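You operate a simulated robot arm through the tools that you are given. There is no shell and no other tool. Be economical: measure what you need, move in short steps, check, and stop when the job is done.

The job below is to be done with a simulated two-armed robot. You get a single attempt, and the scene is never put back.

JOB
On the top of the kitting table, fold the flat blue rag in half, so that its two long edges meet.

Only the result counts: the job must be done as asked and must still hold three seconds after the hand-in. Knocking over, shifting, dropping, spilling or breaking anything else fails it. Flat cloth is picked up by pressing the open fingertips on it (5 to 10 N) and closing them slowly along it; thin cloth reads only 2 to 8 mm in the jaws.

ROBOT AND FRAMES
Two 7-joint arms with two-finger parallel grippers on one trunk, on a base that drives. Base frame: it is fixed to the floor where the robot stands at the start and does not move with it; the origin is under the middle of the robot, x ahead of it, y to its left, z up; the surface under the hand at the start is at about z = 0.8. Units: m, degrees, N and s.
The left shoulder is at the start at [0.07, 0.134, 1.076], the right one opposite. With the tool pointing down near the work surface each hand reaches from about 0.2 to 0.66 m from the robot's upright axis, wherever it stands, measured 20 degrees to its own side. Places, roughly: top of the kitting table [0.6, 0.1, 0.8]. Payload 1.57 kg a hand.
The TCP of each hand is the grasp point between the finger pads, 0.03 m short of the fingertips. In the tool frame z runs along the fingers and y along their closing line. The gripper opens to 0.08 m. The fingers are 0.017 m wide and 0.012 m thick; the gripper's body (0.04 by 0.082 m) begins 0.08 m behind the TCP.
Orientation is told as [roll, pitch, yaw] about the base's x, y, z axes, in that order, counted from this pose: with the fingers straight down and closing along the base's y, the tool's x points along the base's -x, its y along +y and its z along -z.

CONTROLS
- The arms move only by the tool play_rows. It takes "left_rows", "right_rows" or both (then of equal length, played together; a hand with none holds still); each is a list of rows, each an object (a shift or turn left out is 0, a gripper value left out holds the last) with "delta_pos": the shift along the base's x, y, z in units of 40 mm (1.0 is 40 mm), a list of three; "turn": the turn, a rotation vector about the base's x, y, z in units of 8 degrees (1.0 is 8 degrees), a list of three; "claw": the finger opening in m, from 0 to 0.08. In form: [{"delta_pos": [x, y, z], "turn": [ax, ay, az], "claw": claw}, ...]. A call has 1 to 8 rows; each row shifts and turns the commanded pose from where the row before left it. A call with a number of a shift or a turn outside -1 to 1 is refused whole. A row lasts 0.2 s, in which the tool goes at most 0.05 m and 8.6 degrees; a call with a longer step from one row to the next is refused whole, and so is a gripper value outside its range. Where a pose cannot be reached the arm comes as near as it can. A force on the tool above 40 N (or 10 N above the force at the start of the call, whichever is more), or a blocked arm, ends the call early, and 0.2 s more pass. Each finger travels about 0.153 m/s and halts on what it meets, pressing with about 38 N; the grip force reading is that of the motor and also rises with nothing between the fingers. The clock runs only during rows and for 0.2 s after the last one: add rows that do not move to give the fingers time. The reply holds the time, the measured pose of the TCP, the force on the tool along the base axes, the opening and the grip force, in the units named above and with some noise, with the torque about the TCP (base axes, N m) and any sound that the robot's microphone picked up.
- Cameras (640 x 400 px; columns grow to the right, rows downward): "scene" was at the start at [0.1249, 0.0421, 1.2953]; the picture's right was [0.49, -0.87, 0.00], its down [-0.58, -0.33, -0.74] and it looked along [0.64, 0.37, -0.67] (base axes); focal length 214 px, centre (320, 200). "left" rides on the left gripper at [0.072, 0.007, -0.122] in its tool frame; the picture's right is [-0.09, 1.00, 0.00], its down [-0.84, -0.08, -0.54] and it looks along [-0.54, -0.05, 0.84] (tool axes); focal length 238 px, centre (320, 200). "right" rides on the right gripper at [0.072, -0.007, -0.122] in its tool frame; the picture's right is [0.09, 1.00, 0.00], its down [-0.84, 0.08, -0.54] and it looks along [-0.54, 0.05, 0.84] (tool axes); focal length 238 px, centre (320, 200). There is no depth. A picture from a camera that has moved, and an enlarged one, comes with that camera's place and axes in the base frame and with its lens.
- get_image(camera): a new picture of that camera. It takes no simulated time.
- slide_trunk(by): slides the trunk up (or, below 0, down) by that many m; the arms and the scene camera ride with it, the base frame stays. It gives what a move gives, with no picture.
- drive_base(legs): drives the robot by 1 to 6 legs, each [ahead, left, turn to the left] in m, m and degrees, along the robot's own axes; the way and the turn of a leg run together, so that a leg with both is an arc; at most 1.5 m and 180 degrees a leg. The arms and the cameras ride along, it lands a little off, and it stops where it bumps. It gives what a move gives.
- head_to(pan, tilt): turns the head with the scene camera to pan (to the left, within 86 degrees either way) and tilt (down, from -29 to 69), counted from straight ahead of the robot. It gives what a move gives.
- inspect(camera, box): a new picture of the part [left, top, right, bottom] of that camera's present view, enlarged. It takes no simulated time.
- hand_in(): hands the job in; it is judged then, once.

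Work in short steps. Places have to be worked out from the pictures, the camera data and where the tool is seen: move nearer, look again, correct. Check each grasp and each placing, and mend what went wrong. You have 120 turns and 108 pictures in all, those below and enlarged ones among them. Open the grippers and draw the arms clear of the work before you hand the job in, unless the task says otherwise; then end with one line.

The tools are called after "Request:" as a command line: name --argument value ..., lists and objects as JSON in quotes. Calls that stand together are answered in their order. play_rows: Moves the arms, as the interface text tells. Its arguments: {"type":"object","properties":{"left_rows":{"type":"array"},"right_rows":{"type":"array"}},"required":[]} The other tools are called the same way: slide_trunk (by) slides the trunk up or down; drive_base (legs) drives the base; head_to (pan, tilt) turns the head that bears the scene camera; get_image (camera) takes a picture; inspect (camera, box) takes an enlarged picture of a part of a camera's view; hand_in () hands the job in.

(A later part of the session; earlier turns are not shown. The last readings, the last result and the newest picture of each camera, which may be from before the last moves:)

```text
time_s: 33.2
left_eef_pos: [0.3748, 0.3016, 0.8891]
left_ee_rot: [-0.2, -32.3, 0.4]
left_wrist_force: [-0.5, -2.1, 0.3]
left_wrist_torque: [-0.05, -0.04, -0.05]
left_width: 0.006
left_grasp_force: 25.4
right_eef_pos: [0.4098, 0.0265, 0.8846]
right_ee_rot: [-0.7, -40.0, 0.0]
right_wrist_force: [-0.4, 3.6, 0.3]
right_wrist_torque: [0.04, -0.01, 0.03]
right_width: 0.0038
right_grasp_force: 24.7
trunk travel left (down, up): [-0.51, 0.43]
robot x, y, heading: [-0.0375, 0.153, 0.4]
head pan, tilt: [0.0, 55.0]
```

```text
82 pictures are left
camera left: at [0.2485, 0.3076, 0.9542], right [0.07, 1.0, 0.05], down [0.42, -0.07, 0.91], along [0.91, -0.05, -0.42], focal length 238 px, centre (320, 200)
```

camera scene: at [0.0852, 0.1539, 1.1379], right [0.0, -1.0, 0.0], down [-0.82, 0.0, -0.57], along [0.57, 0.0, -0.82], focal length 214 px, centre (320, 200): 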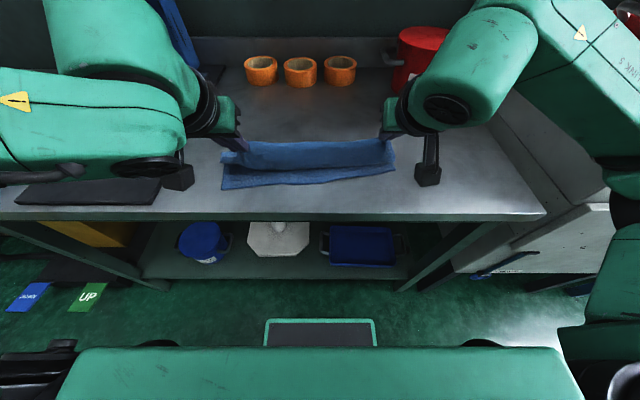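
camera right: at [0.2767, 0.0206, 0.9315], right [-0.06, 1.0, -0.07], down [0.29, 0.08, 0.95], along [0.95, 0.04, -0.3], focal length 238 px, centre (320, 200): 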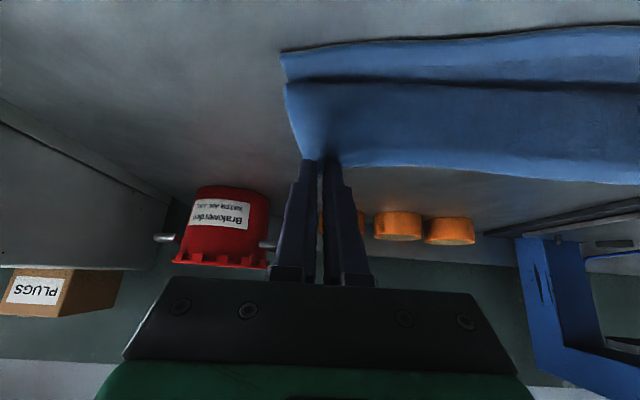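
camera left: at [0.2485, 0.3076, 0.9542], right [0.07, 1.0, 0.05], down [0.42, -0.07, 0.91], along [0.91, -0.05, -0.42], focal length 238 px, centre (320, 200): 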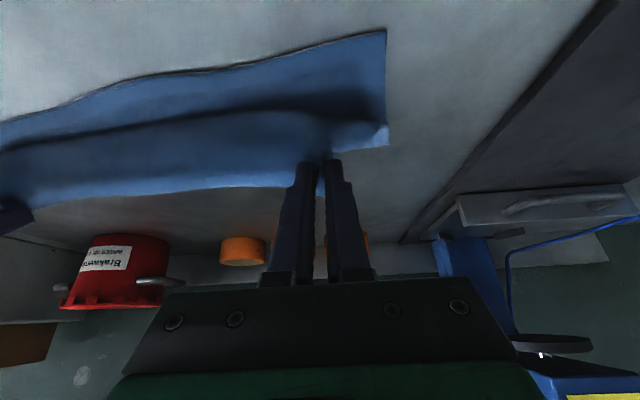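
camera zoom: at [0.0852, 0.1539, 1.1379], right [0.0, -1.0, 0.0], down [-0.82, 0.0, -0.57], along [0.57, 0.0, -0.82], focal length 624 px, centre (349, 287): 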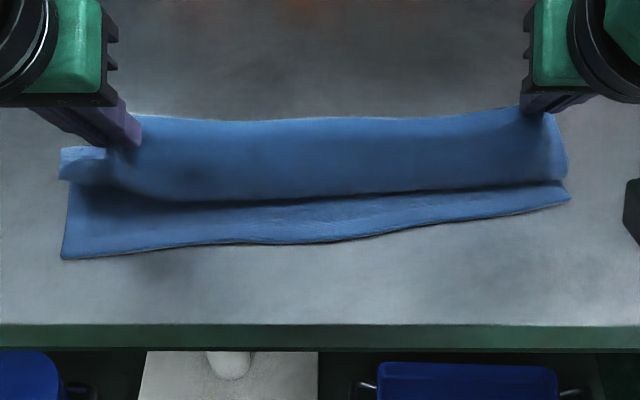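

Near edge runs from (0.341, 0.348) to (0.389, -0.004), so the tips should end at about (0.360, 0.314) and (0.395, 0.031). I lower 2.5 cm, drive back 3.2 cm and left 0.8 cm, then check.

Request:
slide_trunk --by -0.025

Request:
drive_base --legs '[[-0.032, 0.008, 0]]'

Request:
slide_trunk --by -0.015

Request:
get_image --camera "scene"

Request:
get_image --camera "right"

Request:
get_image --camera "left"

```text
time_s: 33.9
left_eef_pos: [0.3751, 0.3004, 0.8649]
left_ee_rot: [-0.2, -32.2, 0.4]
left_wrist_force: [-0.5, -3.3, -0.9]
left_wrist_torque: [-0.05, 0.02, -0.06]
left_width: 0.0062
left_grasp_force: 26.1
right_eef_pos: [0.409, 0.0273, 0.8591]
right_ee_rot: [-0.6, -40.0, -0.1]
right_wrist_force: [-0.6, 3.0, -0.4]
right_wrist_torque: [0.1, 0.02, 0.05]
right_width: 0.004
right_grasp_force: 24.5
trunk travel left (down, up): [-0.485, 0.455]
robot x, y, heading: [-0.0358, 0.1557, 0.1]
head pan, tilt: [0.0, 55.0]
```

```text
time_s: 34.8
left_eef_pos: [0.3427, 0.3094, 0.8655]
left_ee_rot: [-0.2, -32.3, 0.3]
left_wrist_force: [0.6, -3.9, 0.6]
left_wrist_torque: [-0.05, -0.02, -0.05]
left_width: 0.0062
left_grasp_force: 25.9
right_eef_pos: [0.3777, 0.033, 0.8596]
right_ee_rot: [-0.5, -40.0, -0.1]
right_wrist_force: [-0.9, 2.2, 0.1]
right_wrist_torque: [0.1, -0.02, 0.03]
right_width: 0.0037
right_grasp_force: 24.1
trunk travel left (down, up): [-0.485, 0.455]
robot x, y, heading: [-0.0721, 0.1605, -0.1]
head pan, tilt: [0.0, 55.0]
```

```text
time_s: 35.4
left_eef_pos: [0.3434, 0.3091, 0.85]
left_ee_rot: [-0.3, -32.3, 0.3]
left_wrist_force: [0.3, -3.2, -0.4]
left_wrist_torque: [-0.06, -0.04, -0.06]
left_width: 0.0061
left_grasp_force: 26.2
right_eef_pos: [0.3783, 0.0338, 0.8448]
right_ee_rot: [-0.7, -40.0, 0.0]
right_wrist_force: [-0.6, 3.2, 0.6]
right_wrist_torque: [0.08, -0.03, 0.04]
right_width: 0.0037
right_grasp_force: 24.4
trunk travel left (down, up): [-0.47, 0.47]
robot x, y, heading: [-0.0667, 0.1615, 0.2]
head pan, tilt: [0.0, 55.0]
```

```text
81 pictures are left
camera scene: at [0.0532, 0.1618, 1.0978], right [0.0, -1.0, 0.0], down [-0.82, 0.0, -0.57], along [0.57, 0.0, -0.82], focal length 214 px, centre (320, 200)
```

scene: 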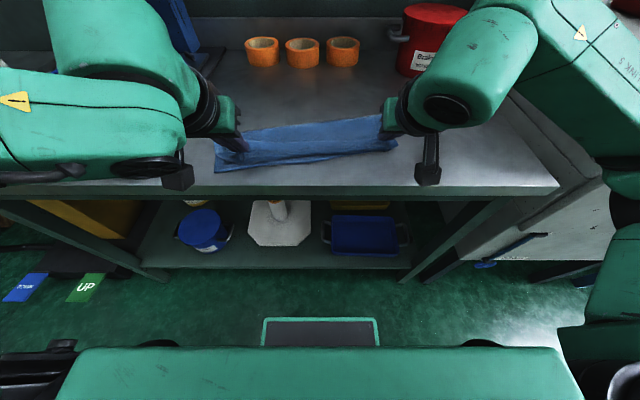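

```text
80 pictures are left
camera right: at [0.2445, 0.0285, 0.8914], right [-0.06, 1.0, -0.07], down [0.29, 0.08, 0.95], along [0.95, 0.04, -0.3], focal length 238 px, centre (320, 200)
```

right: 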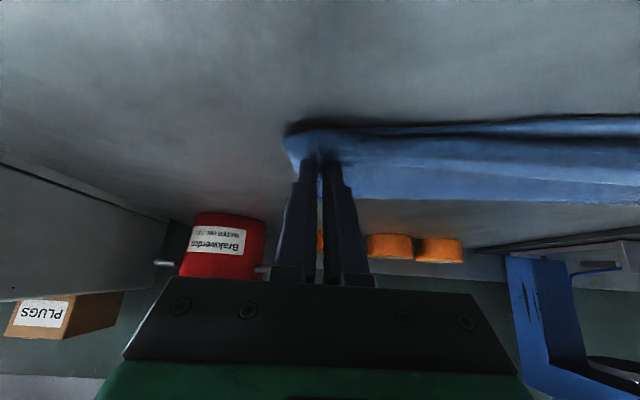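

```text
79 pictures are left
camera left: at [0.2167, 0.3154, 0.9142], right [0.07, 1.0, 0.05], down [0.42, -0.07, 0.91], along [0.91, -0.05, -0.42], focal length 238 px, centre (320, 200)
```

left: 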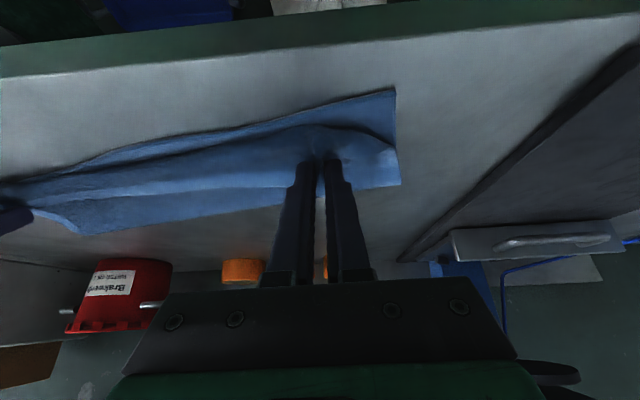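

Request:
inspect --camera "scene" --box '[200, 90, 420, 210]'

```text
2.91 times, centred on (310, 150) of scene
camera zoom: at [0.0532, 0.1618, 1.0978], right [0.0, -1.0, 0.0], down [-0.82, 0.0, -0.57], along [0.57, 0.0, -0.82], focal length 624 px, centre (349, 346)
```

zoom: 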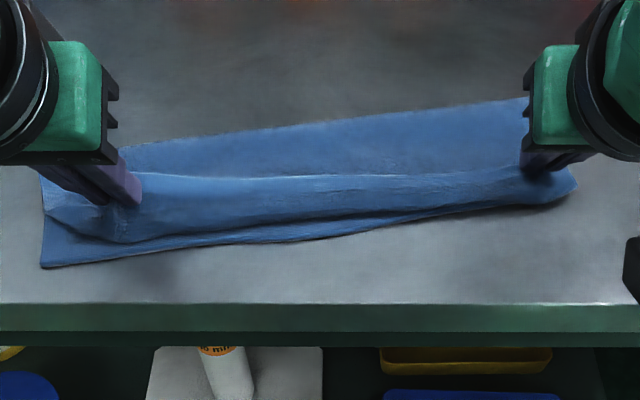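

Crease is already near half-width; the carried edge still needs about 1–2 cm towards me on the left. I lower 1.2 cm and do a small drive back with a 2° turn to fit the slanted edge.

Request:
slide_trunk --by -0.01

Request:
drive_base --legs '[[-0.014, 0, 2]]'

Request:
inspect --camera "scene" --box '[200, 90, 420, 210]'

Request:
get_image --camera "left"

Request:
get_image --camera "right"

```text
time_s: 36.0
left_eef_pos: [0.3424, 0.3078, 0.8414]
left_ee_rot: [-0.3, -32.5, 0.3]
left_wrist_force: [-0.1, -2.7, 2.6]
left_wrist_torque: [-0.09, -0.05, -0.03]
left_width: 0.0058
left_grasp_force: 26.0
right_eef_pos: [0.3777, 0.0349, 0.8362]
right_ee_rot: [-0.6, -40.2, -0.1]
right_wrist_force: [0.9, 4.3, 10.4]
right_wrist_torque: [0.08, -0.15, 0.05]
right_width: 0.0036
right_grasp_force: 24.6
trunk travel left (down, up): [-0.46, 0.48]
robot x, y, heading: [-0.0708, 0.16, 0.2]
head pan, tilt: [0.0, 55.0]
```

```text
time_s: 36.7
left_eef_pos: [0.3215, 0.324, 0.8402]
left_ee_rot: [-0.3, -32.4, 2.5]
left_wrist_force: [0.5, -4.1, 2.7]
left_wrist_torque: [-0.1, -0.02, -0.05]
left_width: 0.006
left_grasp_force: 26.0
right_eef_pos: [0.3664, 0.0499, 0.8366]
right_ee_rot: [-0.6, -40.1, 1.9]
right_wrist_force: [0.0, 3.8, 10.8]
right_wrist_torque: [0.11, -0.1, 0.1]
right_width: 0.0036
right_grasp_force: 24.5
trunk travel left (down, up): [-0.46, 0.48]
robot x, y, heading: [-0.0863, 0.1592, 2.2]
head pan, tilt: [0.0, 55.0]
```

```text
2.91 times, centred on (310, 150) of scene
camera zoom: at [0.037, 0.1665, 1.0881], right [0.04, -1.0, 0.0], down [-0.82, -0.03, -0.58], along [0.57, 0.02, -0.82], focal length 624 px, centre (349, 346)
```

zoom: 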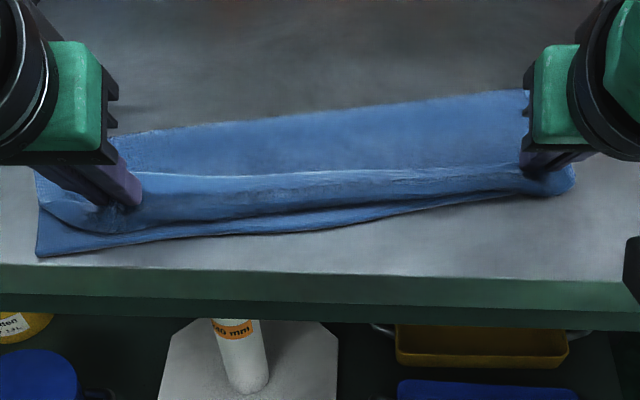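

```text
76 pictures are left
camera left: at [0.1952, 0.3259, 0.9046], right [0.04, 1.0, 0.05], down [0.42, -0.06, 0.91], along [0.91, -0.02, -0.42], focal length 238 px, centre (320, 200)
```

left: 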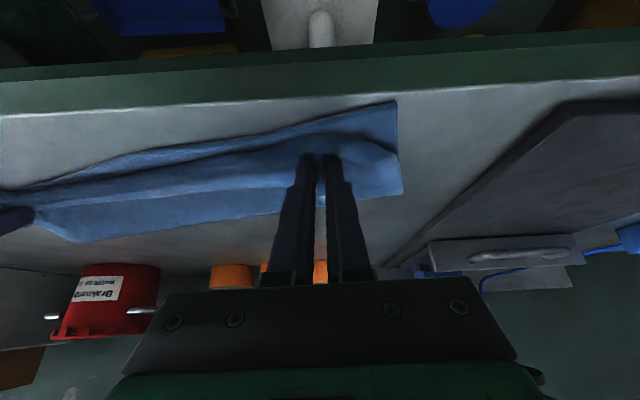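

```text
75 pictures are left
camera right: at [0.2334, 0.0402, 0.8822], right [-0.1, 0.99, -0.07], down [0.29, 0.09, 0.95], along [0.95, 0.08, -0.29], focal length 238 px, centre (320, 200)
```

right: 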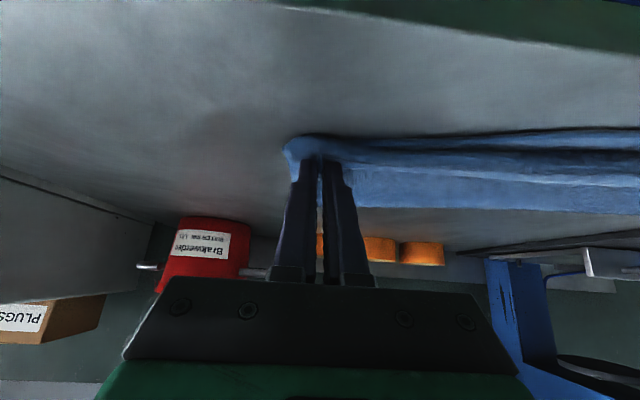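

The cloth is now moving with the hands, so no more pulling (the left near corner is about 2 cm from the table edge). I ease off the pressure, open both grippers slowly and look.

Request:
slide_trunk --by 0.004

Request:
play_rows --left_rows '[{"claw": 0.008}, {"claw": 0.012}, {"claw": 0.016}, {"claw": 0.022}, {"claw": 0.028}, {}, {}]' --right_rows '[{"claw": 0.008}, {"claw": 0.012}, {"claw": 0.016}, {"claw": 0.022}, {"claw": 0.028}, {}, {}]'

Request:
inspect --camera "scene" --box '[200, 90, 420, 210]'

Request:
inspect --camera "left" --box '[160, 60, 480, 260]'

Request:
inspect --camera "right" --box '[160, 60, 480, 260]'

```text
time_s: 37.3
left_eef_pos: [0.3236, 0.3228, 0.8438]
left_ee_rot: [-0.3, -32.4, 2.4]
left_wrist_force: [0.1, -3.4, 0.6]
left_wrist_torque: [-0.08, -0.01, -0.04]
left_width: 0.006
left_grasp_force: 26.1
right_eef_pos: [0.3668, 0.0502, 0.8387]
right_ee_rot: [-0.5, -40.0, 2.0]
right_wrist_force: [-0.6, 2.8, 2.4]
right_wrist_torque: [0.12, -0.01, 0.01]
right_width: 0.0038
right_grasp_force: 25.0
trunk travel left (down, up): [-0.464, 0.476]
robot x, y, heading: [-0.0869, 0.1579, 2.1]
head pan, tilt: [0.0, 55.0]
```

```text
time_s: 38.9
left_eef_pos: [0.3236, 0.3241, 0.8441]
left_ee_rot: [-0.2, -32.3, 2.5]
left_wrist_force: [0.1, -1.0, 0.6]
left_wrist_torque: [-0.01, -0.01, 0.02]
left_width: 0.028
left_grasp_force: 0.0
right_eef_pos: [0.3681, 0.0494, 0.8396]
right_ee_rot: [-0.5, -40.0, 2.0]
right_wrist_force: [0.1, -0.9, 1.0]
right_wrist_torque: [0.02, -0.01, 0.02]
right_width: 0.0267
right_grasp_force: 0.1
trunk travel left (down, up): [-0.464, 0.476]
robot x, y, heading: [-0.0834, 0.1642, 2.3]
head pan, tilt: [0.0, 55.0]
```

```text
2.91 times, centred on (310, 150) of scene
camera zoom: at [0.0389, 0.166, 1.0919], right [0.04, -1.0, 0.0], down [-0.82, -0.03, -0.57], along [0.57, 0.02, -0.82], focal length 624 px, centre (349, 346)
```

zoom: 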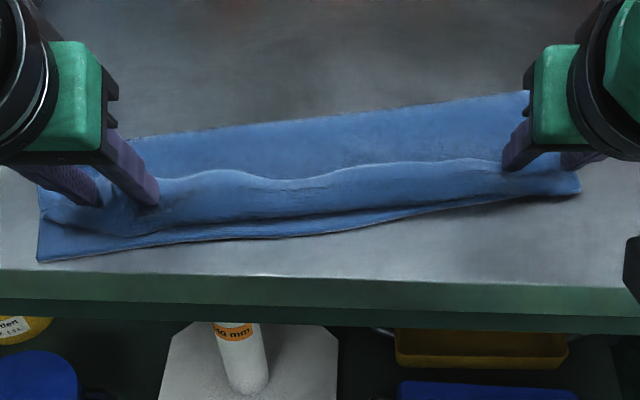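

```text
2.00 times, centred on (320, 160) of left
camera zoom: at [0.1966, 0.3255, 0.9082], right [0.04, 1.0, 0.05], down [0.42, -0.06, 0.91], along [0.91, -0.02, -0.42], focal length 477 px, centre (320, 280)
```

zoom: 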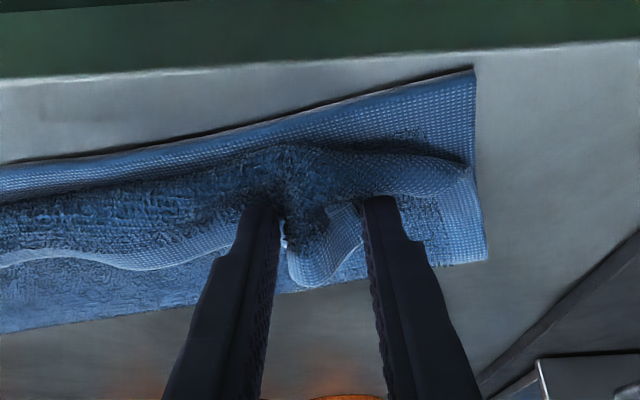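

```text
2.00 times, centred on (320, 160) of right
camera zoom: at [0.2349, 0.0397, 0.8855], right [-0.1, 0.99, -0.07], down [0.29, 0.09, 0.95], along [0.95, 0.08, -0.3], focal length 477 px, centre (320, 280)
```

zoom: 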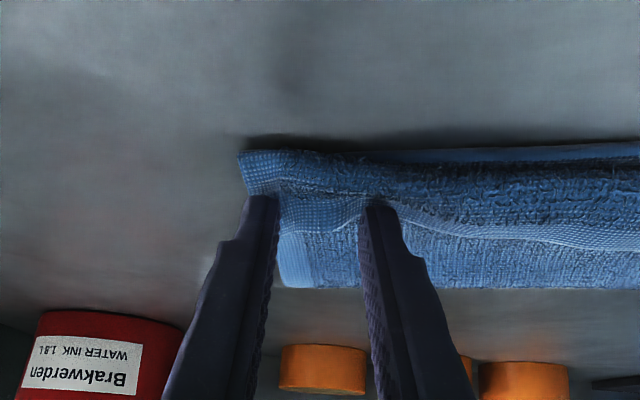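

The grip released, but the carried edge is curled back about 4 cm on top instead of reaching the near edge. I rise straight up and look before unrolling it.

Request:
slide_trunk --by 0.1

Request:
play_rows --left_rows '[{"turn": [0, 1, 0]}, {"turn": [0, 1, 0]}, {"turn": [0, 1, 0]}, {"turn": [0, 1, 0]}, {}]' --right_rows '[{"turn": [0, 1, 0]}, {"turn": [0, 1, 0]}, {"turn": [0, 1, 0]}, {"turn": [0, 1, 0]}, {"turn": [0, 1, 0]}]'

Request:
inspect --camera "scene" --box '[180, 90, 440, 250]'

Request:
get_image --camera "left"

Request:
get_image --camera "right"

```text
time_s: 40.2
left_eef_pos: [0.3253, 0.3233, 0.9426]
left_ee_rot: [-0.3, -32.4, 2.4]
left_wrist_force: [0.4, 0.4, 0.0]
left_wrist_torque: [0.0, 0.01, -0.01]
left_width: 0.028
left_grasp_force: 0.0
right_eef_pos: [0.3677, 0.0504, 0.9383]
right_ee_rot: [-0.5, -40.0, 2.0]
right_wrist_force: [1.1, 0.0, 0.6]
right_wrist_torque: [-0.01, 0.01, 0.0]
right_width: 0.0277
right_grasp_force: 0.1
trunk travel left (down, up): [-0.564, 0.376]
robot x, y, heading: [-0.0873, 0.1616, 2.1]
head pan, tilt: [0.0, 55.0]
```

```text
time_s: 41.4
left_eef_pos: [0.3232, 0.3235, 0.9447]
left_ee_rot: [1.0, -0.2, 2.1]
left_wrist_force: [0.1, 0.5, 0.1]
left_wrist_torque: [0.01, 0.0, 0.0]
left_width: 0.0279
left_grasp_force: 0.1
right_eef_pos: [0.3676, 0.0494, 0.9409]
right_ee_rot: [0.8, 0.0, 1.6]
right_wrist_force: [-0.1, 0.4, 0.1]
right_wrist_torque: [0.01, 0.01, 0.0]
right_width: 0.028
right_grasp_force: 0.1
trunk travel left (down, up): [-0.564, 0.376]
robot x, y, heading: [-0.0897, 0.1601, 2.3]
head pan, tilt: [0.0, 55.0]
```

```text
2.46 times, centred on (310, 170) of scene
camera zoom: at [0.0387, 0.1664, 1.1919], right [0.04, -1.0, 0.0], down [-0.82, -0.03, -0.57], along [0.57, 0.02, -0.82], focal length 528 px, centre (345, 274)
```

zoom: 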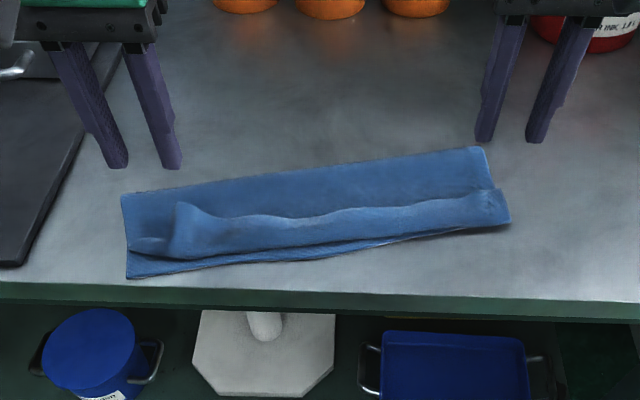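

```text
70 pictures are left
camera left: at [0.25, 0.3255, 1.0654], right [0.06, 1.0, 0.02], down [0.84, -0.06, 0.54], along [0.54, -0.02, -0.84], focal length 238 px, centre (320, 200)
```

left: 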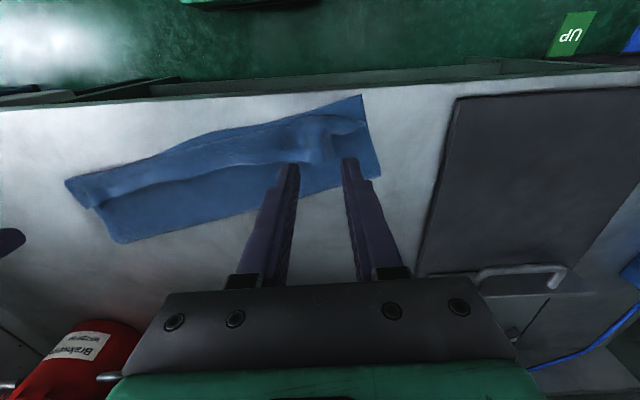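

```text
69 pictures are left
camera right: at [0.2963, 0.0395, 1.061], right [-0.12, 0.99, 0.01], down [0.84, 0.09, 0.54], along [0.54, 0.08, -0.84], focal length 238 px, centre (320, 200)
```

right: 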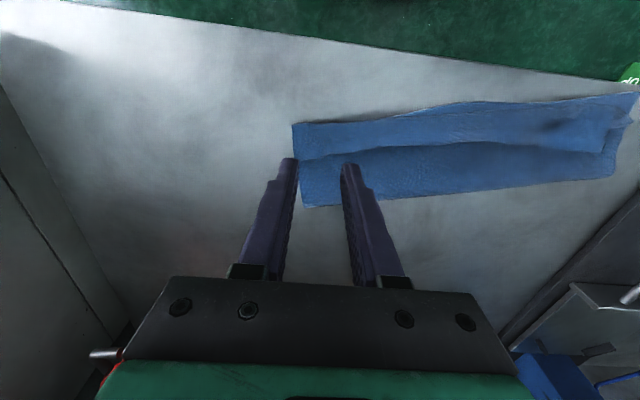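

The base layer is only about 10.5 cm wide, so the edge has to be regripped and laid again. I look closely at both ends of the curled strip.

Request:
inspect --camera "left" --box '[260, 80, 400, 200]'

Request:
inspect --camera "right" --box '[270, 100, 410, 220]'

Request:
inspect --camera "scene" --box '[220, 140, 320, 210]'

```text
3.33 times, centred on (330, 140) of left
camera zoom: at [0.25, 0.3255, 1.0654], right [0.06, 1.0, 0.02], down [0.84, -0.06, 0.54], along [0.54, -0.02, -0.84], focal length 794 px, centre (287, 400)
```

zoom: 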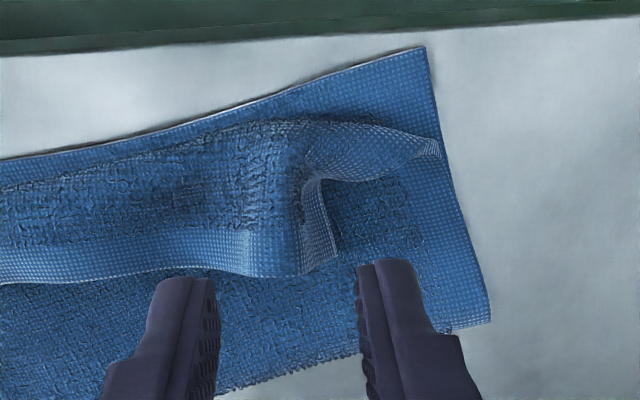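

```text
3.33 times, centred on (340, 160) of right
camera zoom: at [0.2963, 0.0395, 1.061], right [-0.12, 0.99, 0.01], down [0.84, 0.09, 0.54], along [0.54, 0.08, -0.84], focal length 794 px, centre (253, 333)
```

zoom: 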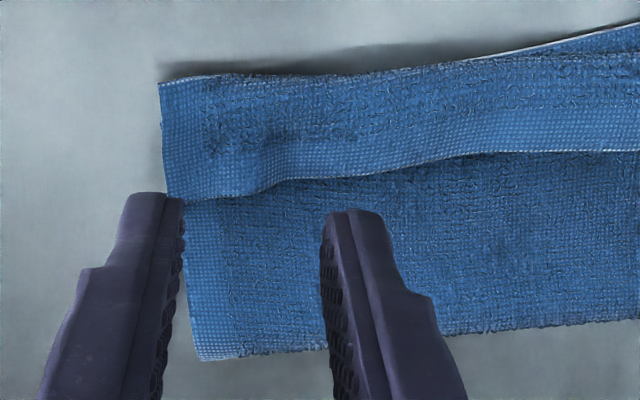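

```text
5.71 times, centred on (270, 175) of scene
camera zoom: at [0.0387, 0.1664, 1.1919], right [0.04, -1.0, 0.0], down [-0.82, -0.03, -0.57], along [0.57, 0.02, -0.82], focal length 1226 px, centre (606, 343)
```

zoom: 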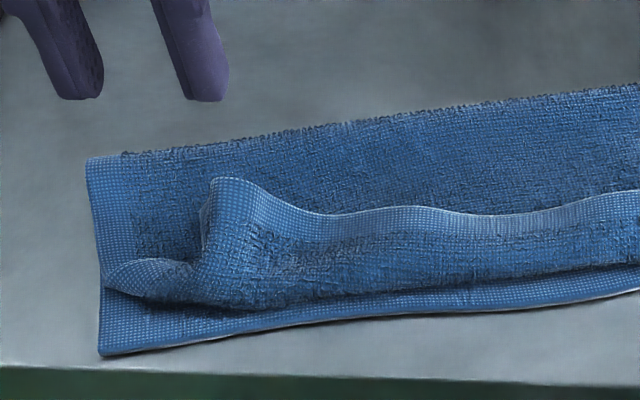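

Clear picture: the strip's hem edge lies on top, pointing away from me, and the rag is turned about 12° on the table. I align the robot with the rag (shift right 6 cm, turn left about 10°) so that both hands work squarely to it.

Request:
drive_base --legs '[[0, -0.06, 10.4]]'

Request:
get_image --camera "scene"

```text
time_s: 42.5
left_eef_pos: [0.2955, 0.3352, 0.9437]
left_ee_rot: [1.0, -0.3, 12.5]
left_wrist_force: [0.4, -0.2, 0.0]
left_wrist_torque: [0.02, -0.02, -0.04]
left_width: 0.0282
left_grasp_force: 0.1
right_eef_pos: [0.3883, 0.0756, 0.9396]
right_ee_rot: [0.8, -0.1, 12.1]
right_wrist_force: [-0.3, 0.0, 0.2]
right_wrist_torque: [0.03, -0.03, -0.04]
right_width: 0.028
right_grasp_force: 0.2
trunk travel left (down, up): [-0.564, 0.376]
robot x, y, heading: [-0.0793, 0.0974, 12.9]
head pan, tilt: [0.0, 55.0]
```

```text
65 pictures are left
camera scene: at [0.0439, 0.1294, 1.1918], right [0.22, -0.98, 0.0], down [-0.8, -0.18, -0.57], along [0.56, 0.13, -0.82], focal length 214 px, centre (320, 200)
```

scene: 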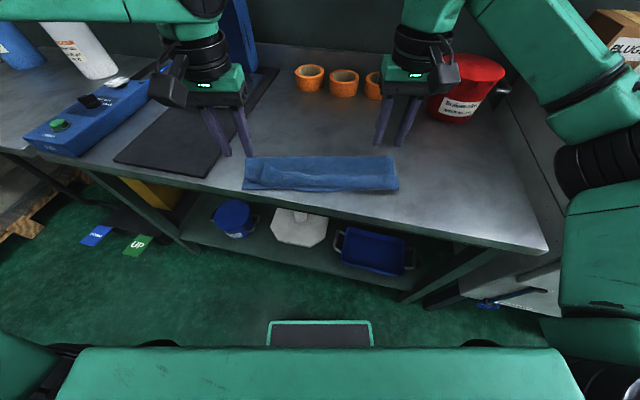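

Nicely aligned. I zoom in to locate the strip's edge ends.

Request:
inspect --camera "scene" --box '[230, 130, 420, 220]'

```text
3.37 times, centred on (325, 175) of scene
camera zoom: at [0.0439, 0.1294, 1.1918], right [0.22, -0.98, 0.0], down [-0.8, -0.18, -0.57], along [0.56, 0.13, -0.82], focal length 722 px, centre (303, 284)
```

zoom: 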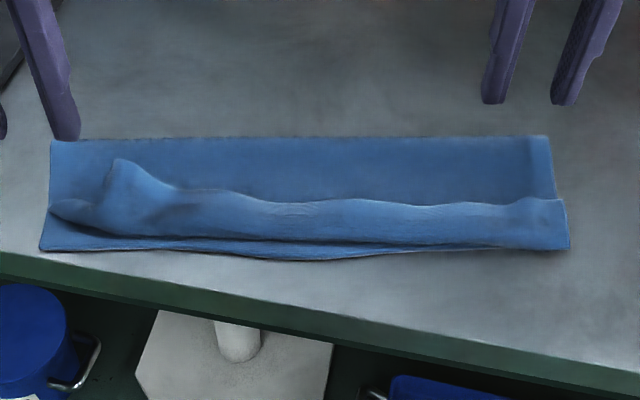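

In the robot's frame, the strip edge is about 46 cm ahead. I bring both hands over it near its ends, with the fingertips about 2 cm above.

Request:
play_rows --left_rows '[{"delta_pos": [0.65, -0.31, 0], "claw": 0.034}, {"delta_pos": [0.65, -0.31, -0.6]}, {"delta_pos": [0, 0, -0.8]}, {"delta_pos": [0, 0, -0.5]}, {}]' --right_rows '[{"delta_pos": [0.1, -0.28, 0], "claw": 0.036}, {"delta_pos": [0.1, -0.28, -0.6]}, {"delta_pos": [0, 0, -0.8]}, {"delta_pos": [0, 0, -0.5]}, {}]'

Request:
inspect --camera "left" --box '[200, 80, 440, 230]'

Request:
inspect --camera "right" --box '[200, 80, 440, 230]'

```text
time_s: 43.7
left_eef_pos: [0.3463, 0.3115, 0.8666]
left_ee_rot: [1.0, -0.3, 12.7]
left_wrist_force: [0.1, -0.5, -0.5]
left_wrist_torque: [-0.01, 0.0, 0.03]
left_width: 0.0341
left_grasp_force: 0.0
right_eef_pos: [0.3971, 0.0541, 0.8632]
right_ee_rot: [0.8, -0.1, 12.1]
right_wrist_force: [-0.8, -0.9, 0.5]
right_wrist_torque: [0.0, -0.01, -0.06]
right_width: 0.0359
right_grasp_force: 0.1
trunk travel left (down, up): [-0.564, 0.376]
robot x, y, heading: [-0.0765, 0.1006, 13.0]
head pan, tilt: [0.0, 55.0]
```

```text
2.67 times, centred on (320, 155) of left
camera zoom: at [0.2739, 0.2998, 0.9878], right [-0.13, 0.99, 0.02], down [0.83, 0.1, 0.55], along [0.54, 0.08, -0.84], focal length 636 px, centre (320, 320)
```

zoom: 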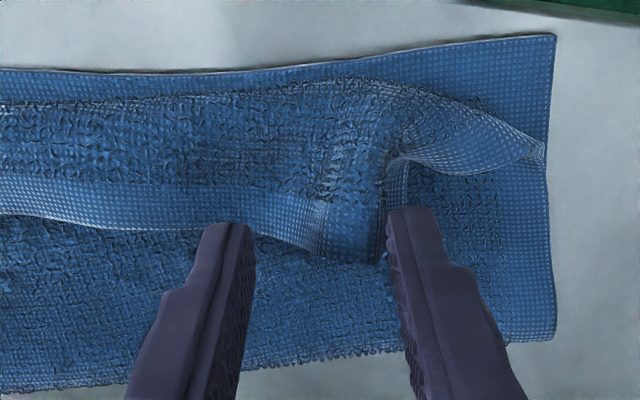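

```text
2.67 times, centred on (320, 155) of right
camera zoom: at [0.3288, 0.0313, 0.983], right [-0.3, 0.95, 0.01], down [0.8, 0.24, 0.54], along [0.52, 0.17, -0.84], focal length 636 px, centre (320, 320)
```

zoom: 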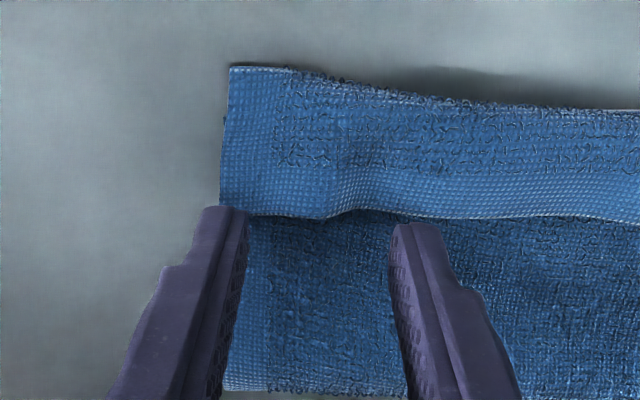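

Fingertips would land about 1.3 cm inside the edge. I shift slightly outward and lower in small steps.

Request:
play_rows --left_rows '[{"delta_pos": [0.2, 0.05, -0.1]}, {"delta_pos": [0, 0, -0.1]}, {"delta_pos": [0, 0, -0.08]}, {"delta_pos": [0, 0, -0.05]}, {}]' --right_rows '[{"delta_pos": [0.11, 0.18, -0.1]}, {"delta_pos": [0, 0, -0.1]}, {"delta_pos": [0, 0, -0.08]}, {"delta_pos": [0, 0, -0.05]}, {}]'

Request:
play_rows --left_rows '[{"delta_pos": [0, 0, -0.07]}, {"delta_pos": [0, 0, -0.05]}, {}]' --right_rows '[{"delta_pos": [0, 0, -0.07]}, {"delta_pos": [0, 0, -0.05]}, {}]'

```text
time_s: 44.9
left_eef_pos: [0.3534, 0.3132, 0.853]
left_ee_rot: [1.0, -0.3, 12.7]
left_wrist_force: [0.6, -0.1, -0.1]
left_wrist_torque: [0.01, 0.01, -0.05]
left_width: 0.0338
left_grasp_force: 0.0
right_eef_pos: [0.4013, 0.0602, 0.8494]
right_ee_rot: [0.8, 0.1, 12.0]
right_wrist_force: [-0.2, 0.1, 0.5]
right_wrist_torque: [0.02, 0.01, 0.01]
right_width: 0.0359
right_grasp_force: 0.1
trunk travel left (down, up): [-0.564, 0.376]
robot x, y, heading: [-0.0754, 0.1016, 12.8]
head pan, tilt: [0.0, 55.0]
```

```text
time_s: 45.7
left_eef_pos: [0.3543, 0.314, 0.8492]
left_ee_rot: [1.0, -0.2, 12.6]
left_wrist_force: [0.0, 0.4, 0.5]
left_wrist_torque: [0.03, 0.03, 0.01]
left_width: 0.0339
left_grasp_force: 0.1
right_eef_pos: [0.4015, 0.0597, 0.8444]
right_ee_rot: [0.8, -0.1, 12.1]
right_wrist_force: [0.0, 0.5, 0.2]
right_wrist_torque: [0.0, -0.03, 0.03]
right_width: 0.0359
right_grasp_force: 0.0
trunk travel left (down, up): [-0.564, 0.376]
robot x, y, heading: [-0.081, 0.1001, 12.7]
head pan, tilt: [0.0, 55.0]
```

No contact yet (tips at 0.819 and 0.814). I go lower carefully.

Request:
play_rows --left_rows '[{"delta_pos": [0, 0, -0.1]}, {"delta_pos": [0, 0, -0.08]}, {}]' --right_rows '[{"delta_pos": [0, 0, -0.06]}, {"delta_pos": [0, 0, -0.04]}, {}]'

Request:
inspect --camera "left" --box '[200, 80, 440, 230]'

Request:
inspect --camera "right" --box '[200, 80, 440, 230]'

```text
time_s: 46.5
left_eef_pos: [0.3538, 0.3143, 0.8421]
left_ee_rot: [1.0, -0.4, 12.7]
left_wrist_force: [0.1, 1.0, 0.7]
left_wrist_torque: [-0.03, 0.0, 0.03]
left_width: 0.0343
left_grasp_force: 0.0
right_eef_pos: [0.4019, 0.0606, 0.8418]
right_ee_rot: [0.8, 0.0, 12.1]
right_wrist_force: [0.6, -0.2, 1.4]
right_wrist_torque: [-0.05, 0.02, 0.0]
right_width: 0.0359
right_grasp_force: 0.0
trunk travel left (down, up): [-0.564, 0.376]
robot x, y, heading: [-0.0775, 0.1022, 13.1]
head pan, tilt: [0.0, 55.0]
```

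```text
2.67 times, centred on (320, 155) of left
camera zoom: at [0.2806, 0.3016, 0.9631], right [-0.13, 0.99, 0.02], down [0.83, 0.1, 0.55], along [0.54, 0.08, -0.84], focal length 636 px, centre (320, 320)
```

zoom: 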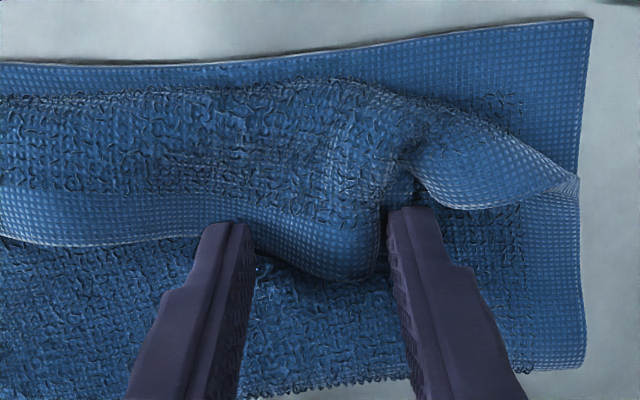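

```text
2.67 times, centred on (320, 155) of right
camera zoom: at [0.3325, 0.0372, 0.9627], right [-0.3, 0.95, 0.01], down [0.8, 0.24, 0.54], along [0.52, 0.17, -0.84], focal length 636 px, centre (320, 320)
```

zoom: 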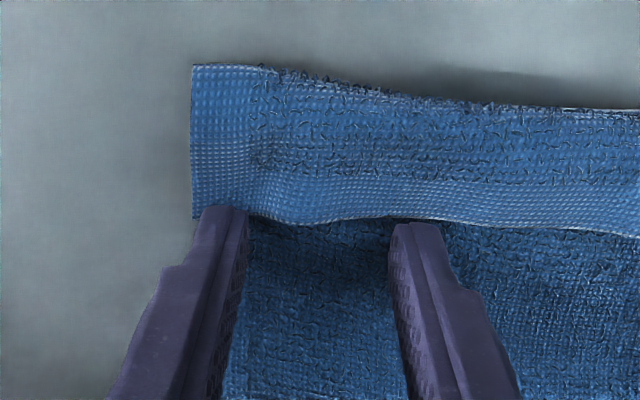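

The strip bulges up between the left fingers, and the right straddles its edge well. I press a little more and close slowly.

Request:
play_rows --left_rows '[{"delta_pos": [0, 0, -0.05]}, {"delta_pos": [0, 0, -0.05]}, {}]' --right_rows '[{"delta_pos": [0, 0, -0.04]}, {"delta_pos": [0, 0, -0.04]}, {}]'

```text
time_s: 47.3
left_eef_pos: [0.3545, 0.314, 0.8386]
left_ee_rot: [1.0, -0.4, 12.6]
left_wrist_force: [-0.8, 1.1, 4.5]
left_wrist_torque: [-0.01, 0.05, 0.02]
left_width: 0.0339
left_grasp_force: 0.0
right_eef_pos: [0.4, 0.0594, 0.8382]
right_ee_rot: [0.7, -0.1, 12.0]
right_wrist_force: [2.3, 0.6, 6.1]
right_wrist_torque: [-0.06, 0.0, 0.01]
right_width: 0.0358
right_grasp_force: 0.1
trunk travel left (down, up): [-0.564, 0.376]
robot x, y, heading: [-0.0765, 0.0992, 12.6]
head pan, tilt: [0.0, 55.0]
```

Pressing 4.5 and 6 N, which is right. Closing slowly.

Request:
play_rows --left_rows '[{"claw": 0.03}, {"claw": 0.026}, {"claw": 0.022}, {"claw": 0.018}, {"claw": 0.014}, {"claw": 0.01}, {"claw": 0.005}, {"claw": 0}]' --right_rows '[{"claw": 0.031}, {"claw": 0.027}, {"claw": 0.022}, {"claw": 0.018}, {"claw": 0.014}, {"claw": 0.01}, {"claw": 0.005}, {"claw": 0}]'

Request:
play_rows --left_rows '[{}, {"delta_pos": [0, 0, 0.4]}, {"delta_pos": [0, 0, 0.6]}]' --right_rows '[{}, {"delta_pos": [0, 0, 0.4]}, {"delta_pos": [0, 0, 0.6]}]'

Request:
inspect --camera "scene" --box '[200, 110, 440, 230]'

Request:
inspect --camera "left" --box '[160, 60, 480, 260]'

Request:
inspect --camera "right" --box '[160, 60, 480, 260]'

```text
time_s: 49.1
left_eef_pos: [0.3542, 0.3127, 0.8382]
left_ee_rot: [0.9, -0.4, 12.6]
left_wrist_force: [1.4, -2.9, 4.0]
left_wrist_torque: [-0.12, 0.0, 0.01]
left_width: 0.0051
left_grasp_force: 25.5
right_eef_pos: [0.4013, 0.0597, 0.839]
right_ee_rot: [0.8, 0.0, 12.1]
right_wrist_force: [-0.6, 2.0, 6.0]
right_wrist_torque: [0.01, 0.08, -0.05]
right_width: 0.0067
right_grasp_force: 26.4
trunk travel left (down, up): [-0.564, 0.376]
robot x, y, heading: [-0.0819, 0.0992, 12.6]
head pan, tilt: [0.0, 55.0]
```

```text
time_s: 49.9
left_eef_pos: [0.3533, 0.3152, 0.8803]
left_ee_rot: [1.1, -0.3, 12.6]
left_wrist_force: [1.3, -1.5, -0.2]
left_wrist_torque: [-0.02, -0.08, 0.0]
left_width: 0.0046
left_grasp_force: 25.4
right_eef_pos: [0.3998, 0.0612, 0.8792]
right_ee_rot: [0.7, 0.0, 12.1]
right_wrist_force: [-0.2, 2.1, -0.1]
right_wrist_torque: [0.01, 0.01, -0.08]
right_width: 0.0067
right_grasp_force: 26.3
trunk travel left (down, up): [-0.564, 0.376]
robot x, y, heading: [-0.0806, 0.0997, 12.9]
head pan, tilt: [0.0, 55.0]
```

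```text
2.67 times, centred on (320, 170) of scene
camera zoom: at [0.0432, 0.1296, 1.1918], right [0.22, -0.98, 0.0], down [-0.8, -0.18, -0.57], along [0.56, 0.13, -0.82], focal length 572 px, centre (320, 280)
```

zoom: 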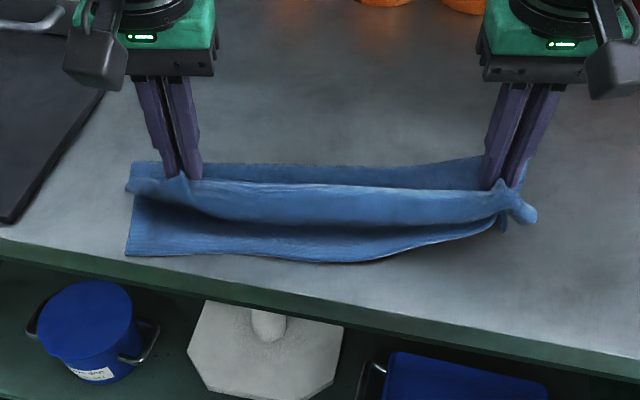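

```text
2.00 times, centred on (320, 160) of left
camera zoom: at [0.28, 0.3025, 1.0007], right [-0.13, 0.99, 0.02], down [0.83, 0.1, 0.55], along [0.54, 0.08, -0.84], focal length 477 px, centre (320, 280)
```

zoom: 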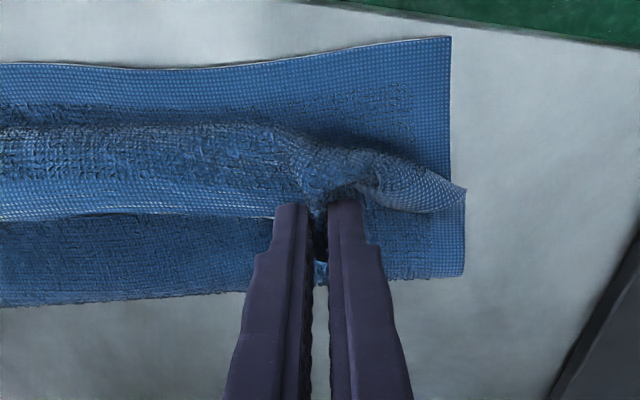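

```text
2.00 times, centred on (320, 160) of right
camera zoom: at [0.3327, 0.0384, 1.0004], right [-0.3, 0.95, 0.01], down [0.8, 0.24, 0.54], along [0.52, 0.17, -0.84], focal length 477 px, centre (320, 280)
```

zoom: 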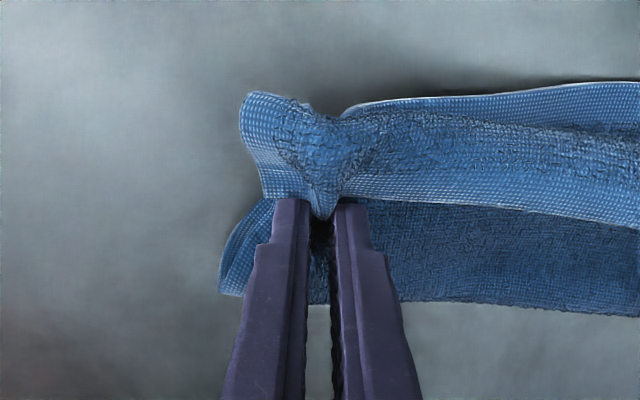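

The left holds the strip alone; the right may have caught the lower layer too. I lift another 3 cm to find out.

Request:
play_rows --left_rows '[{"delta_pos": [0.2, 0.05, 0.6]}, {"delta_pos": [0.2, 0.05, 0.4]}, {}]' --right_rows '[{"delta_pos": [0.2, 0.05, 0.6]}, {"delta_pos": [0.2, 0.05, 0.4]}, {}]'

Request:
inspect --camera "scene" --box '[200, 110, 440, 230]'

Request:
get_image --camera "right"

```text
time_s: 50.7
left_eef_pos: [0.3713, 0.3158, 0.9183]
left_ee_rot: [1.0, -0.3, 12.6]
left_wrist_force: [1.5, -0.6, 0.4]
left_wrist_torque: [-0.02, -0.02, -0.01]
left_width: 0.0048
left_grasp_force: 25.2
right_eef_pos: [0.4161, 0.0659, 0.9183]
right_ee_rot: [0.9, 0.0, 12.2]
right_wrist_force: [-0.9, 0.8, -0.8]
right_wrist_torque: [0.0, -0.02, -0.06]
right_width: 0.0064
right_grasp_force: 25.8
trunk travel left (down, up): [-0.564, 0.376]
robot x, y, heading: [-0.0804, 0.1048, 13.0]
head pan, tilt: [0.0, 55.0]
```

```text
2.67 times, centred on (320, 170) of scene
camera zoom: at [0.0437, 0.1292, 1.1919], right [0.22, -0.98, 0.0], down [-0.8, -0.18, -0.57], along [0.56, 0.13, -0.82], focal length 572 px, centre (320, 280)
```

zoom: 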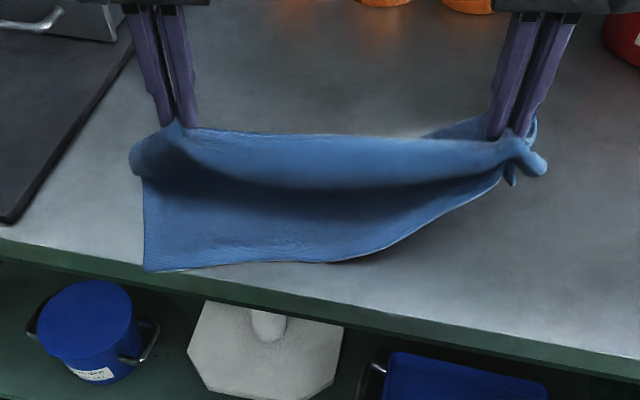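

```text
55 pictures are left
camera right: at [0.3476, 0.0429, 1.0394], right [-0.3, 0.95, 0.01], down [0.8, 0.24, 0.54], along [0.52, 0.17, -0.84], focal length 238 px, centre (320, 200)
```

right: 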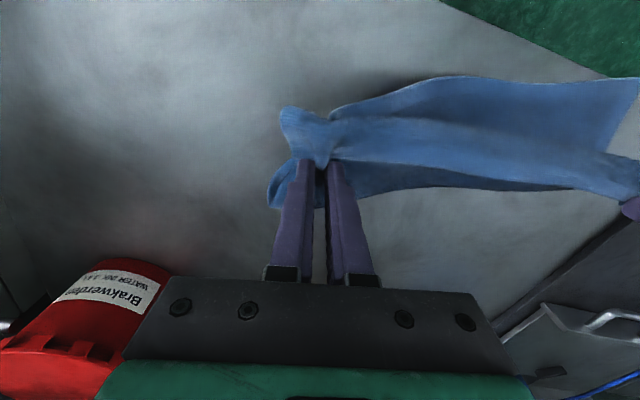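

The right pinched both layers. I reverse the last moves, release only the right, and regrip more shallowly.

Request:
play_rows --left_rows '[{"delta_pos": [-0.2, -0.05, -0.4]}, {"delta_pos": [-0.2, -0.05, -0.6]}, {"delta_pos": [0, 0, -0.2]}, {}, {}, {}, {}, {}]' --right_rows '[{"delta_pos": [-0.2, -0.05, -0.4]}, {"delta_pos": [-0.2, -0.05, -0.6]}, {"delta_pos": [0, 0, -0.5]}, {"delta_pos": [0, 0, -0.3]}, {"claw": 0.012}, {"claw": 0.024}, {"claw": 0.04}, {}]'

Request:
play_rows --right_rows '[{"delta_pos": [0, 0, 0.3]}, {"delta_pos": [0.3, 0.07, 0.7]}, {"delta_pos": [0, 0, 0.5]}]'

Request:
get_image --camera "right"

Request:
inspect --camera "scene" --box '[200, 110, 440, 230]'

```text
time_s: 52.5
left_eef_pos: [0.3534, 0.3147, 0.8707]
left_ee_rot: [1.0, -0.4, 12.6]
left_wrist_force: [0.2, -0.6, 0.0]
left_wrist_torque: [-0.04, 0.02, -0.03]
left_width: 0.0049
left_grasp_force: 25.5
right_eef_pos: [0.4011, 0.0595, 0.8453]
right_ee_rot: [0.8, -0.1, 12.1]
right_wrist_force: [0.1, -0.1, 0.0]
right_wrist_torque: [0.03, -0.01, 0.0]
right_width: 0.0401
right_grasp_force: 0.0
trunk travel left (down, up): [-0.564, 0.376]
robot x, y, heading: [-0.078, 0.1012, 12.8]
head pan, tilt: [0.0, 55.0]
```

```text
time_s: 53.3
left_eef_pos: [0.3551, 0.3127, 0.8719]
left_ee_rot: [1.0, -0.3, 12.6]
left_wrist_force: [-0.8, -0.6, 0.4]
left_wrist_torque: [0.0, 0.04, -0.05]
left_width: 0.0048
left_grasp_force: 25.1
right_eef_pos: [0.4105, 0.0618, 0.9064]
right_ee_rot: [0.7, 0.0, 12.2]
right_wrist_force: [-0.4, 0.2, 0.6]
right_wrist_torque: [0.01, 0.07, 0.0]
right_width: 0.04
right_grasp_force: 0.0
trunk travel left (down, up): [-0.564, 0.376]
robot x, y, heading: [-0.0794, 0.1034, 12.8]
head pan, tilt: [0.0, 55.0]
```

```text
54 pictures are left
camera right: at [0.3428, 0.0398, 1.0278], right [-0.3, 0.95, 0.01], down [0.8, 0.24, 0.54], along [0.52, 0.17, -0.84], focal length 238 px, centre (320, 200)
```

right: 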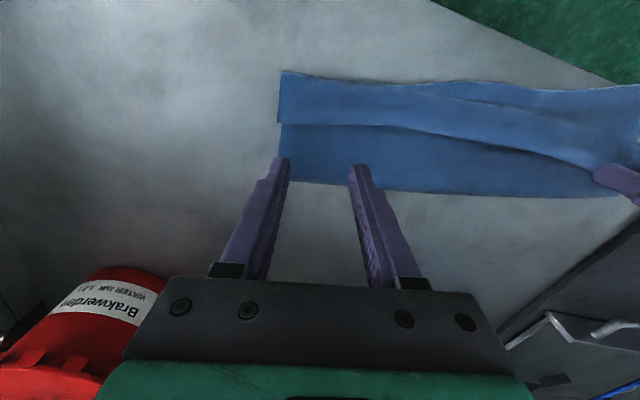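

```text
2.67 times, centred on (320, 170) of scene
camera zoom: at [0.0436, 0.1294, 1.1919], right [0.22, -0.98, 0.0], down [-0.8, -0.18, -0.57], along [0.56, 0.13, -0.82], focal length 572 px, centre (320, 280)
```

zoom: 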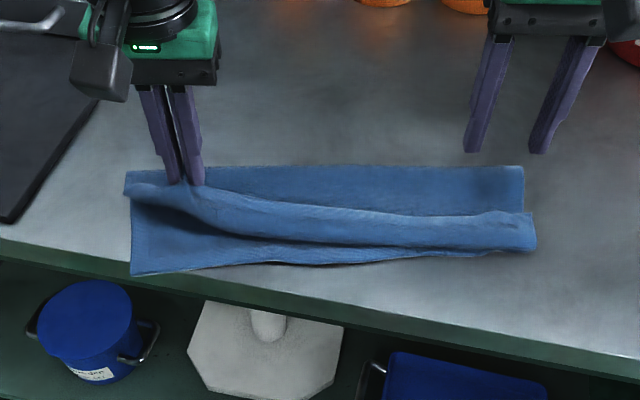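

Restored on the right. This time I form the ridge lightly, then rise a few millimetres while finishing the closing, so only the top layer is caught.

Request:
play_rows --right_rows '[{"delta_pos": [-0.35, -0.3, -0.4], "claw": 0.032}, {"delta_pos": [0, 0, -0.6]}, {"delta_pos": [0, 0, -0.5]}, {"delta_pos": [0, 0, -0.06]}, {"delta_pos": [0, 0, -0.04]}, {}]'

Request:
inspect --camera "right" --box '[200, 80, 440, 230]'

```text
time_s: 54.7
left_eef_pos: [0.354, 0.3125, 0.8708]
left_ee_rot: [1.0, -0.2, 12.6]
left_wrist_force: [-0.5, -0.3, 0.3]
left_wrist_torque: [-0.01, 0.01, -0.05]
left_width: 0.0049
left_grasp_force: 24.8
right_eef_pos: [0.3987, 0.0536, 0.8434]
right_ee_rot: [0.8, -0.2, 12.1]
right_wrist_force: [0.5, 0.3, 1.4]
right_wrist_torque: [-0.03, 0.03, -0.02]
right_width: 0.0319
right_grasp_force: 0.1
trunk travel left (down, up): [-0.564, 0.376]
robot x, y, heading: [-0.0819, 0.1013, 12.8]
head pan, tilt: [0.0, 55.0]
```

```text
2.67 times, centred on (320, 155) of right
camera zoom: at [0.3302, 0.0289, 0.9642], right [-0.3, 0.95, 0.01], down [0.8, 0.24, 0.54], along [0.52, 0.17, -0.84], focal length 636 px, centre (320, 320)
```

zoom: 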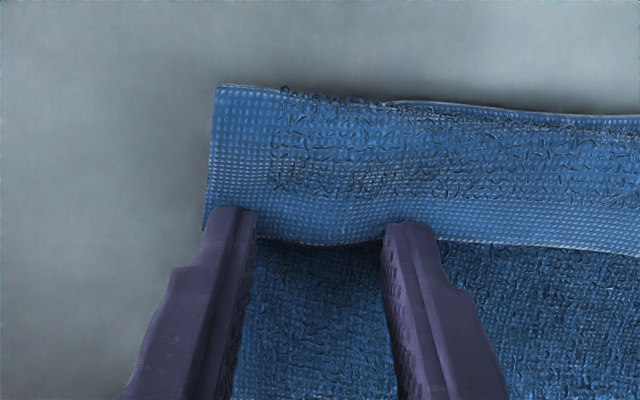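

Good placement. I press about 1 mm more and close halfway to see which layers gather.

Request:
play_rows --right_rows '[{"delta_pos": [0, 0, -0.03]}, {"claw": 0.028}, {"claw": 0.024}, {"claw": 0.02}, {"claw": 0.016}, {"claw": 0.013}, {}]'

Request:
inspect --camera "right" --box '[200, 80, 440, 230]'

```text
time_s: 56.3
left_eef_pos: [0.3543, 0.3142, 0.8719]
left_ee_rot: [1.0, -0.4, 12.6]
left_wrist_force: [-0.4, -0.2, 0.0]
left_wrist_torque: [-0.03, 0.0, 0.0]
left_width: 0.0046
left_grasp_force: 24.7
right_eef_pos: [0.3989, 0.0515, 0.8416]
right_ee_rot: [0.8, -0.1, 12.1]
right_wrist_force: [0.0, 0.5, 2.4]
right_wrist_torque: [0.05, 0.04, -0.02]
right_width: 0.0132
right_grasp_force: 0.2
trunk travel left (down, up): [-0.564, 0.376]
robot x, y, heading: [-0.0765, 0.1007, 12.9]
head pan, tilt: [0.0, 55.0]
```

```text
2.67 times, centred on (320, 155) of right
camera zoom: at [0.3306, 0.0284, 0.9626], right [-0.3, 0.95, 0.01], down [0.8, 0.24, 0.54], along [0.52, 0.17, -0.84], focal length 636 px, centre (320, 320)
```

zoom: 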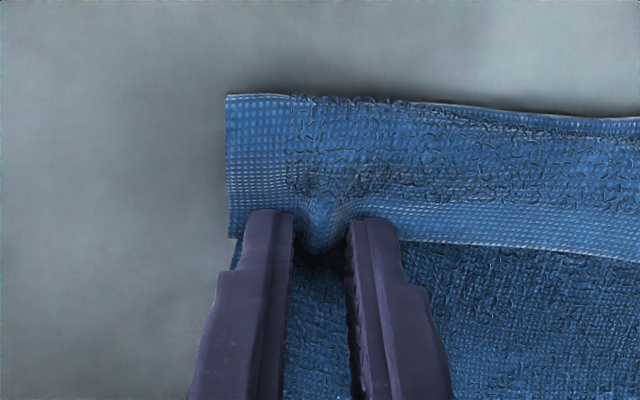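

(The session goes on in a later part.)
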